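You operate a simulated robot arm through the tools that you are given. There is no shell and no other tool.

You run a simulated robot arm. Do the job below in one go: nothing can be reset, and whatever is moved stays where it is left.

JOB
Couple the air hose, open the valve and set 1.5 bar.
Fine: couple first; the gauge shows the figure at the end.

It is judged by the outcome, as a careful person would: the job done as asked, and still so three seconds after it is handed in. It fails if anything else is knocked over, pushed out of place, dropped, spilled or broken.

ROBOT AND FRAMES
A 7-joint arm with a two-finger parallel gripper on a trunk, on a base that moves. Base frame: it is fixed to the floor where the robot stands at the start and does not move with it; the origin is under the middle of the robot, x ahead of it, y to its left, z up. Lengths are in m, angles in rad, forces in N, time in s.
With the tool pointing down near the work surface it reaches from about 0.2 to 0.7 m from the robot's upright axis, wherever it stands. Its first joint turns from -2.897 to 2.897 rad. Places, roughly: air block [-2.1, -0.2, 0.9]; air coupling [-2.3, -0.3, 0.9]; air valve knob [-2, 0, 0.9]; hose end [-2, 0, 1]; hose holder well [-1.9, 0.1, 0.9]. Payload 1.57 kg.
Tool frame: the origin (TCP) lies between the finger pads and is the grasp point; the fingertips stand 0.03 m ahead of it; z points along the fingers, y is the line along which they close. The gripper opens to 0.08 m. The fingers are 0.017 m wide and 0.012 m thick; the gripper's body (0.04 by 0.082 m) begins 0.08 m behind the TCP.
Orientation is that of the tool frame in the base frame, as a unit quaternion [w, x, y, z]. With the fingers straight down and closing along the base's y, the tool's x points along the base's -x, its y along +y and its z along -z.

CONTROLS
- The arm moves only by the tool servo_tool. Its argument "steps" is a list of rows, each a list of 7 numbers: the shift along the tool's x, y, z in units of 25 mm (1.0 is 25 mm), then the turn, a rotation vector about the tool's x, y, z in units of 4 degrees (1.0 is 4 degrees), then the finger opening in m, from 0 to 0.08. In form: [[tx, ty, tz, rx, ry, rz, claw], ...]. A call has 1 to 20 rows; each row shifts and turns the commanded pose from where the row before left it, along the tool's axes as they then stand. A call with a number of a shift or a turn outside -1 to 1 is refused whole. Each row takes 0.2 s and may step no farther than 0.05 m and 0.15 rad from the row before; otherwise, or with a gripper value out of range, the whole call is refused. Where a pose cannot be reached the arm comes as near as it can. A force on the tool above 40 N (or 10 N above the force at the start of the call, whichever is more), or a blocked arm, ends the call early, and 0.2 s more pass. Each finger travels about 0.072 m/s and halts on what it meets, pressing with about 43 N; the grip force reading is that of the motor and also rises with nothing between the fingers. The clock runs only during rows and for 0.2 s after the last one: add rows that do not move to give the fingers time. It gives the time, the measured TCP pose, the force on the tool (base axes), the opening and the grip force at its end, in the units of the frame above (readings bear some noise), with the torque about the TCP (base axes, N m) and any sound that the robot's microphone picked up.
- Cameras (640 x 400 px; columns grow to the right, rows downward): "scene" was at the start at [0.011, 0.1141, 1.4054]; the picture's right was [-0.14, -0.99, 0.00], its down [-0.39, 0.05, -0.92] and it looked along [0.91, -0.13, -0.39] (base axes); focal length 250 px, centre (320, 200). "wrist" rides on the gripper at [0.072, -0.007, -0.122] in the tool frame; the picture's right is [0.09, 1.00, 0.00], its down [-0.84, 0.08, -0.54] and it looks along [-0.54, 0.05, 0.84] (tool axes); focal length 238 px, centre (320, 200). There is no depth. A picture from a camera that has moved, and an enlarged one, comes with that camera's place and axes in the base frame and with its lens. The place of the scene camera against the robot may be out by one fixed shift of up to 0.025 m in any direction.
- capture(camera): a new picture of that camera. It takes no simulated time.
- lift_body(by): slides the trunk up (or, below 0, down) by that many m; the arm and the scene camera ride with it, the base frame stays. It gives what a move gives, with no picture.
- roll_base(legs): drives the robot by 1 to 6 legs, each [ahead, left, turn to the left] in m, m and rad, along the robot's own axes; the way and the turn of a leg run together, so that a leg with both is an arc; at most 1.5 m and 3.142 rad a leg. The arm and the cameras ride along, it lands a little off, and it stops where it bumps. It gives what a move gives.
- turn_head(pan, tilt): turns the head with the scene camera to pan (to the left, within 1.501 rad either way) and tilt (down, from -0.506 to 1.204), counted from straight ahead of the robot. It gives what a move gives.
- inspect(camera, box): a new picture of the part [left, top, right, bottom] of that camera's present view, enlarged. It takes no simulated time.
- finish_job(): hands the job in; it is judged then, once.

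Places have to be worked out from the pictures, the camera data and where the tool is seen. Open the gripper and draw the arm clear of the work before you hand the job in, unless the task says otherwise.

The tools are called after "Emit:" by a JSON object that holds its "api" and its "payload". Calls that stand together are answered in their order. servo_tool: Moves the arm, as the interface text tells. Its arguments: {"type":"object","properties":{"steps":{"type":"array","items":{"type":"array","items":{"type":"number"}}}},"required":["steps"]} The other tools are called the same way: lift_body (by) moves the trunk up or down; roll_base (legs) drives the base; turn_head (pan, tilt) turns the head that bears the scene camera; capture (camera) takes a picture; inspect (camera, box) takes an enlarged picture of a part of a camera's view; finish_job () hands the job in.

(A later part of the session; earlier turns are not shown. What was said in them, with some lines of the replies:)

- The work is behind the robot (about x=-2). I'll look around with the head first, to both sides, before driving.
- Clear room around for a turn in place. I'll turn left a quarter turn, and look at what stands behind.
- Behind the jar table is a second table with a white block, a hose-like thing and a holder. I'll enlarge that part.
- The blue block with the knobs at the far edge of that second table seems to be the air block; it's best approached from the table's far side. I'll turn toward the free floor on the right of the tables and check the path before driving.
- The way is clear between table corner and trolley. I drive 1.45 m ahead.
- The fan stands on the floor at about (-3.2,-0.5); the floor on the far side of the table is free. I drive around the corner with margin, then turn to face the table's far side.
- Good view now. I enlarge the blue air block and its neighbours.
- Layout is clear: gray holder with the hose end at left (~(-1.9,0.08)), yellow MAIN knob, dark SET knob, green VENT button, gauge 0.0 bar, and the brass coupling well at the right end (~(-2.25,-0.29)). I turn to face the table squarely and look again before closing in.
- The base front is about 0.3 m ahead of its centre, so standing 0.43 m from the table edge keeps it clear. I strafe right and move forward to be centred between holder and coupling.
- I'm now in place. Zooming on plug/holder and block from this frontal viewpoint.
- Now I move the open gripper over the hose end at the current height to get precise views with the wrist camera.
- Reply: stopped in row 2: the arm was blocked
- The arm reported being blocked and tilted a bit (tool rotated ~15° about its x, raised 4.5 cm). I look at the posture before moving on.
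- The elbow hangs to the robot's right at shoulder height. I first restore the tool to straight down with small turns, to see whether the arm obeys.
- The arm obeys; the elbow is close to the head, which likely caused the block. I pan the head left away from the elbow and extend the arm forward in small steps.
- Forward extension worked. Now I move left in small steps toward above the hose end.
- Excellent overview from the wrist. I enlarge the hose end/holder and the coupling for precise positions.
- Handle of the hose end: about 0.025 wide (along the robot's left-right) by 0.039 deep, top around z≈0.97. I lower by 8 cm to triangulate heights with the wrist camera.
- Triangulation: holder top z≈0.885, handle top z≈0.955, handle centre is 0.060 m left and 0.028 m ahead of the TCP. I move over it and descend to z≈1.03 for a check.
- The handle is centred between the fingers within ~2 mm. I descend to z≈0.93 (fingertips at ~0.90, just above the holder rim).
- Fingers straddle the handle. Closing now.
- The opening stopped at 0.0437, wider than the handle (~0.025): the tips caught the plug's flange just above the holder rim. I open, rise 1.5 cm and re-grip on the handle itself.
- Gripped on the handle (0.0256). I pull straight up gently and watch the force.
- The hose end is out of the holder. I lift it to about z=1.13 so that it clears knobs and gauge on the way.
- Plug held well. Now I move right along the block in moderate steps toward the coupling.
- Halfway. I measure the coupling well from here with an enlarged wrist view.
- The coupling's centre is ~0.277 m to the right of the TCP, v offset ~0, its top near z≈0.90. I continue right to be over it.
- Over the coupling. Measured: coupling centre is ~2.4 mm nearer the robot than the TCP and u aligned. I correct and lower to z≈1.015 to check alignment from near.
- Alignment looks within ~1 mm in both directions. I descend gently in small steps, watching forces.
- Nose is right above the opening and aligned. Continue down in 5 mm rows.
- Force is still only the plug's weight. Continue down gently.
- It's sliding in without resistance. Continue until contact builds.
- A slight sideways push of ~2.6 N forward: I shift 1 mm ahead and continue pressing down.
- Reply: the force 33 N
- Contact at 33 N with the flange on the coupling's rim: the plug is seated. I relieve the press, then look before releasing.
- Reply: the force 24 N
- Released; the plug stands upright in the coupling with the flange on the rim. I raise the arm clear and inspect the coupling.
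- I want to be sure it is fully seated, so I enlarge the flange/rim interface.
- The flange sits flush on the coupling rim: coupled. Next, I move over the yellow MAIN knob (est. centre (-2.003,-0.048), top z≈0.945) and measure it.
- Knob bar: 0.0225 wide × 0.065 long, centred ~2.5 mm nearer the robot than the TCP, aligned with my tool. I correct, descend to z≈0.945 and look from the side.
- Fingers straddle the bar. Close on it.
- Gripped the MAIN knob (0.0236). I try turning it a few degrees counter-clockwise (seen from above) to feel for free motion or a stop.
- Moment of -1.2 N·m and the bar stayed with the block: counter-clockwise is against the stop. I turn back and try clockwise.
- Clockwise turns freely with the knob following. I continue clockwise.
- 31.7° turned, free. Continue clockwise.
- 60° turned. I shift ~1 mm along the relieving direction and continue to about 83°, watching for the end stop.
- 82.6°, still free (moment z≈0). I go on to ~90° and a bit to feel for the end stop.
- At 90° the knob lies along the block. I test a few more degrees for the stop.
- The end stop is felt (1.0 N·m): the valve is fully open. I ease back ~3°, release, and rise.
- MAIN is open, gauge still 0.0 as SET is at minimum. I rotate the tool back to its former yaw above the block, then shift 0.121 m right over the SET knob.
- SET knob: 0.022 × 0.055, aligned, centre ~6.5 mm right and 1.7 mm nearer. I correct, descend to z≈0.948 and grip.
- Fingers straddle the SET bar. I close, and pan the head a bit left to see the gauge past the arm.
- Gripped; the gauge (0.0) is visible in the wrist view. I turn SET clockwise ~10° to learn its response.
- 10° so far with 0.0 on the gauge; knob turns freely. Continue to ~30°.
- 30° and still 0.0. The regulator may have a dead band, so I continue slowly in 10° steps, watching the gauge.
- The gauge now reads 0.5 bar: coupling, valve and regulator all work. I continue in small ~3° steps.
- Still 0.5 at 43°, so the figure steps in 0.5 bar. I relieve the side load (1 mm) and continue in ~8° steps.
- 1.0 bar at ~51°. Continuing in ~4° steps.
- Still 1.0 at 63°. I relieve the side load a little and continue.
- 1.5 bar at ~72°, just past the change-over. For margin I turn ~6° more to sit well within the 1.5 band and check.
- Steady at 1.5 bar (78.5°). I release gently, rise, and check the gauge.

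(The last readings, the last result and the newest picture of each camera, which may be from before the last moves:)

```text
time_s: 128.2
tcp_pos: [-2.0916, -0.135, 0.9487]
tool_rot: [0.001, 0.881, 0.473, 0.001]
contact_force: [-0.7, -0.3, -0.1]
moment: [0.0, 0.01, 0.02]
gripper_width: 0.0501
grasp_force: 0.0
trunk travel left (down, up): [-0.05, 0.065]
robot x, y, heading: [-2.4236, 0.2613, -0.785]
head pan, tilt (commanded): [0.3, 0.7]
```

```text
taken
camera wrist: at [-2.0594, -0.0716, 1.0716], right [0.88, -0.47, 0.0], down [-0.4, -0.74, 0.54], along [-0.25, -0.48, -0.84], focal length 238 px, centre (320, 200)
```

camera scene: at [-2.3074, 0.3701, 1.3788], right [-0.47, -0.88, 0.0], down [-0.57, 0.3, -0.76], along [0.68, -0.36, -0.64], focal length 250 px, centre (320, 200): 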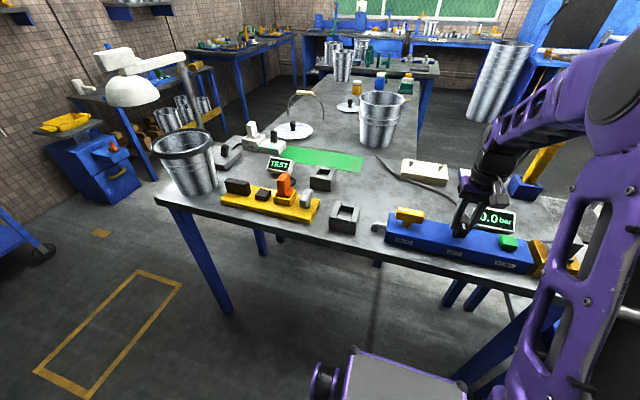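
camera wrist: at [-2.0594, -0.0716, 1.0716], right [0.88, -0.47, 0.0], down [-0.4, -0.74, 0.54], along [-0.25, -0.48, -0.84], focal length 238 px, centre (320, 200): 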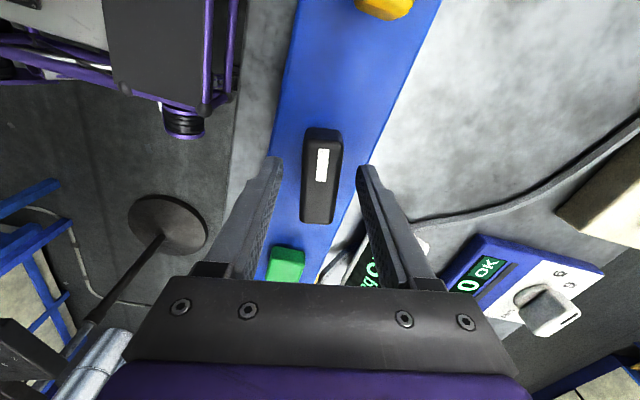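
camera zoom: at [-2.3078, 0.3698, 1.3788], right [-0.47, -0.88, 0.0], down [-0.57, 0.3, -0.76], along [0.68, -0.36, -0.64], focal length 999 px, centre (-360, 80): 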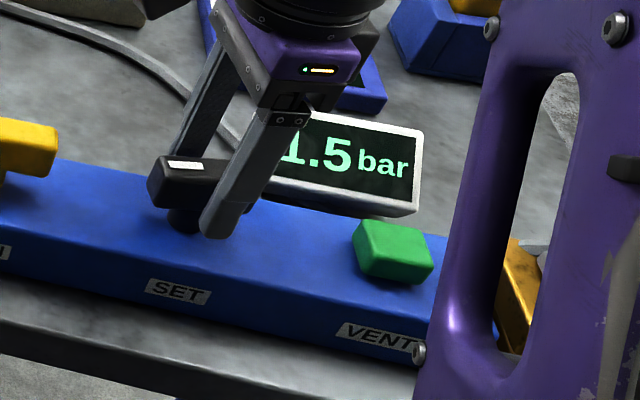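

Still 1.5 bar after release. I raise straight up and then check everything.

Emit:
{"api": "servo_tool", "payload": {"steps": [[0, 0, -0.5, 0, 0, 0, 0.05], [0, 0, -0.8, 0, 0, 0, 0.05], [0, 0, -0.8, 0, 0, 0, 0.05], [0, 0, -0.8, 0, 0, 0, 0.05], [0, 0, -0.8, 0, 0, 0, 0.05], [0, 0, -0.8, 0, 0, 0, 0.05], [0, 0, -0.8, 0, 0, 0, 0.05], [0, 0, -0.8, 0, 0, 0, 0.05], [0, 0, 0, 0, 0, 0, 0.05]]}}

Emit:
{"api": "capture", "payload": {"camera": "wrist"}}

Emit:
{"api": "inspect", "payload": {"camera": "scene", "box": [360, 170, 560, 295]}}

```text
time_s: 130.2
tcp_pos: [-2.0946, -0.1357, 1.1013]
tool_rot: [0.0, 0.881, 0.473, 0.001]
contact_force: [0.2, -0.5, -0.4]
moment: [0.0, -0.02, 0.01]
gripper_width: 0.0501
grasp_force: 0.1
trunk travel left (down, up): [-0.05, 0.065]
robot x, y, heading: [-2.4257, 0.2594, -0.783]
head pan, tilt (commanded): [0.3, 0.7]
```

```text
taken
camera wrist: at [-2.0601, -0.0711, 1.2247], right [0.88, -0.47, 0.0], down [-0.4, -0.74, 0.54], along [-0.25, -0.48, -0.84], focal length 238 px, centre (320, 200)
```

wrist: 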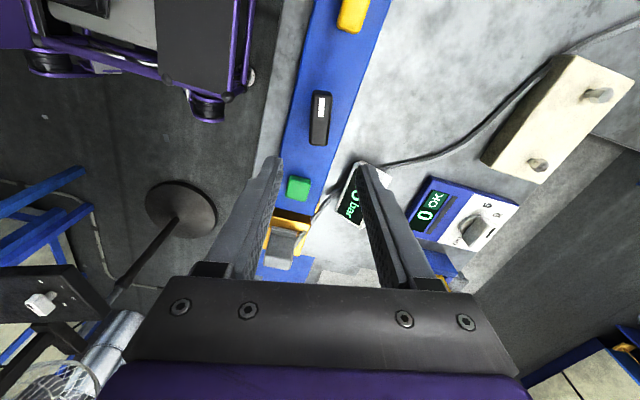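

```text
3.20 times, centred on (460, 232) of scene
camera zoom: at [-2.3078, 0.3698, 1.3789], right [-0.47, -0.88, 0.0], down [-0.57, 0.3, -0.76], along [0.68, -0.36, -0.64], focal length 799 px, centre (-128, 96)
```

zoom: 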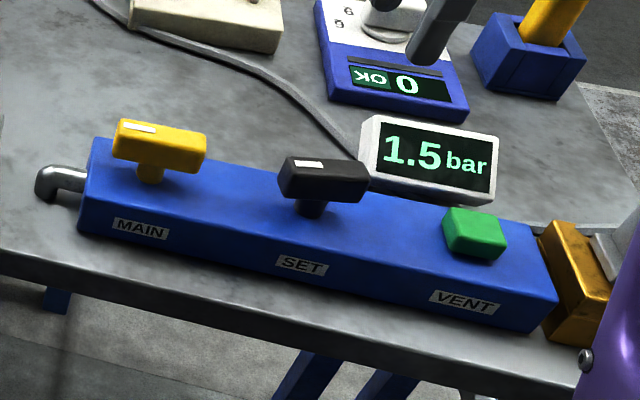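

Everything reads as asked: MAIN open, gauge 1.5 bar. I back the base straight away from the table so the arm is clear, then do a final check.

Emit:
{"api": "roll_base", "payload": {"legs": [[-0.4, 0, 0]]}}

Emit:
{"api": "turn_head", "payload": {"pan": 0.0, "tilt": 0.6}}

Emit:
{"api": "capture", "payload": {"camera": "scene"}}

Emit:
{"api": "inspect", "payload": {"camera": "scene", "box": [280, 120, 480, 245]}}

```text
time_s: 132.7
tcp_pos: [-2.3747, 0.1433, 1.1007]
tool_rot: [0.001, 0.882, 0.472, 0.001]
contact_force: [0.6, 0.4, 0.2]
moment: [0.02, 0.0, -0.01]
gripper_width: 0.0498
grasp_force: 0.0
trunk travel left (down, up): [-0.05, 0.065]
robot x, y, heading: [-2.7043, 0.5354, -0.782]
head pan, tilt (commanded): [0.3, 0.7]
```

```text
time_s: 133.5
tcp_pos: [-2.3745, 0.1444, 1.101]
tool_rot: [0.001, 0.881, 0.473, 0.002]
contact_force: [-0.5, 0.8, -0.3]
moment: [-0.01, -0.02, 0.0]
gripper_width: 0.0502
grasp_force: 0.0
trunk travel left (down, up): [-0.05, 0.065]
robot x, y, heading: [-2.705, 0.5401, -0.782]
head pan, tilt (commanded): [0.0, 0.6]
```

```text
taken
camera scene: at [-2.6, 0.6264, 1.3875], right [-0.71, -0.71, 0.0], down [-0.4, 0.4, -0.82], along [0.58, -0.58, -0.57], focal length 250 px, centre (320, 200)
```

scene: 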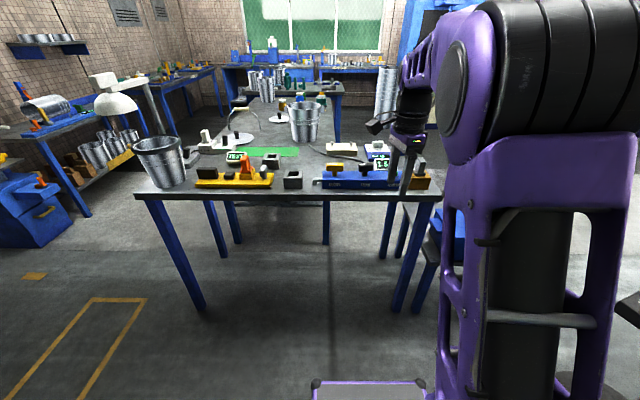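

```text
3.20 times, centred on (380, 182) of scene
camera zoom: at [-2.6, 0.6264, 1.3875], right [-0.71, -0.71, 0.0], down [-0.4, 0.4, -0.82], along [0.58, -0.58, -0.57], focal length 799 px, centre (128, 256)
```

zoom: 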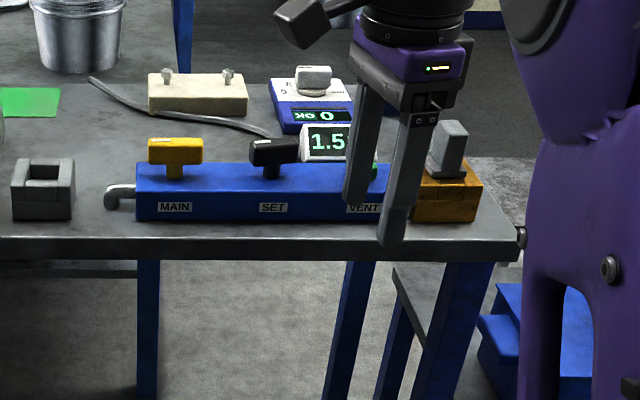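

Plug stands seated in the coupling, gauge 1.5 and nothing else disturbed. One last close look at the gauge and coupling, plus the rest of the table.

Emit:
{"api": "inspect", "payload": {"camera": "scene", "box": [360, 140, 440, 195]}}

Emit:
{"api": "inspect", "payload": {"camera": "scene", "box": [130, 100, 330, 210]}}

```text
7.27 times, centred on (400, 168) of scene
camera zoom: at [-2.6, 0.6264, 1.3875], right [-0.71, -0.71, 0.0], down [-0.4, 0.4, -0.82], along [0.58, -0.58, -0.57], focal length 1816 px, centre (-262, 436)
```

zoom: 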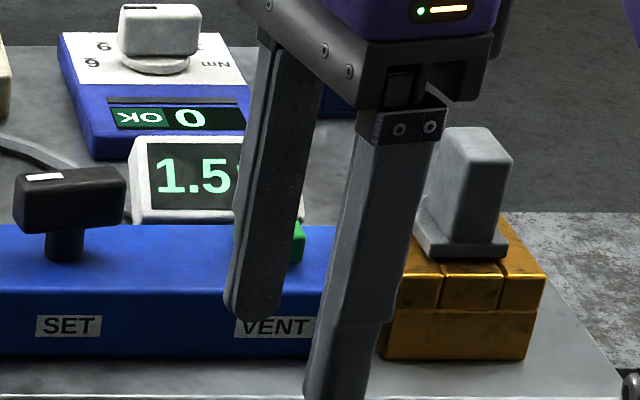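

```text
3.20 times, centred on (230, 155) of scene
camera zoom: at [-2.6, 0.6264, 1.3875], right [-0.71, -0.71, 0.0], down [-0.4, 0.4, -0.82], along [0.58, -0.58, -0.57], focal length 799 px, centre (608, 344)
```

zoom: 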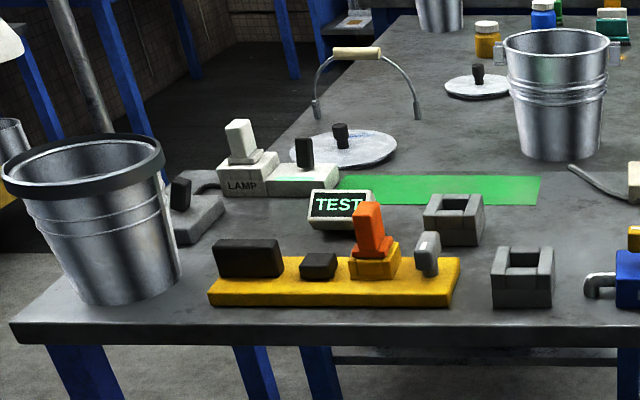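

All is in order: the hose is seated in the coupling, MAIN is open, the gauge shows 1.5 bar, and the arm is clear with the gripper open. I hand the job in.

Emit:
{"api": "finish_job", "payload": {}}

```text
The job is handed in.
```

The air hose is coupled, the MAIN valve is fully open, and the gauge shows 1.5 bar.

- **Order:** I coupled the hose first, pressing it home at about 33 N until its flange sat on the coupling rim. I only turned the MAIN valve after that.
- **Pressure:** The gauge moves in 0.5 bar steps. I turned SET about 6° past the change to 1.5, and the reading held after I let go.
- **Clear of the work:** I released the knobs, raised the arm and backed the base about 0.4 m from the table. The gripper was left open. In the last pictures nothing on the table looked moved or knocked over.

Early on, one arm move stopped itself as blocked, probably because the elbow was close to the head. I turned the head aside and carried on; the force readings showed no contact on the tool.
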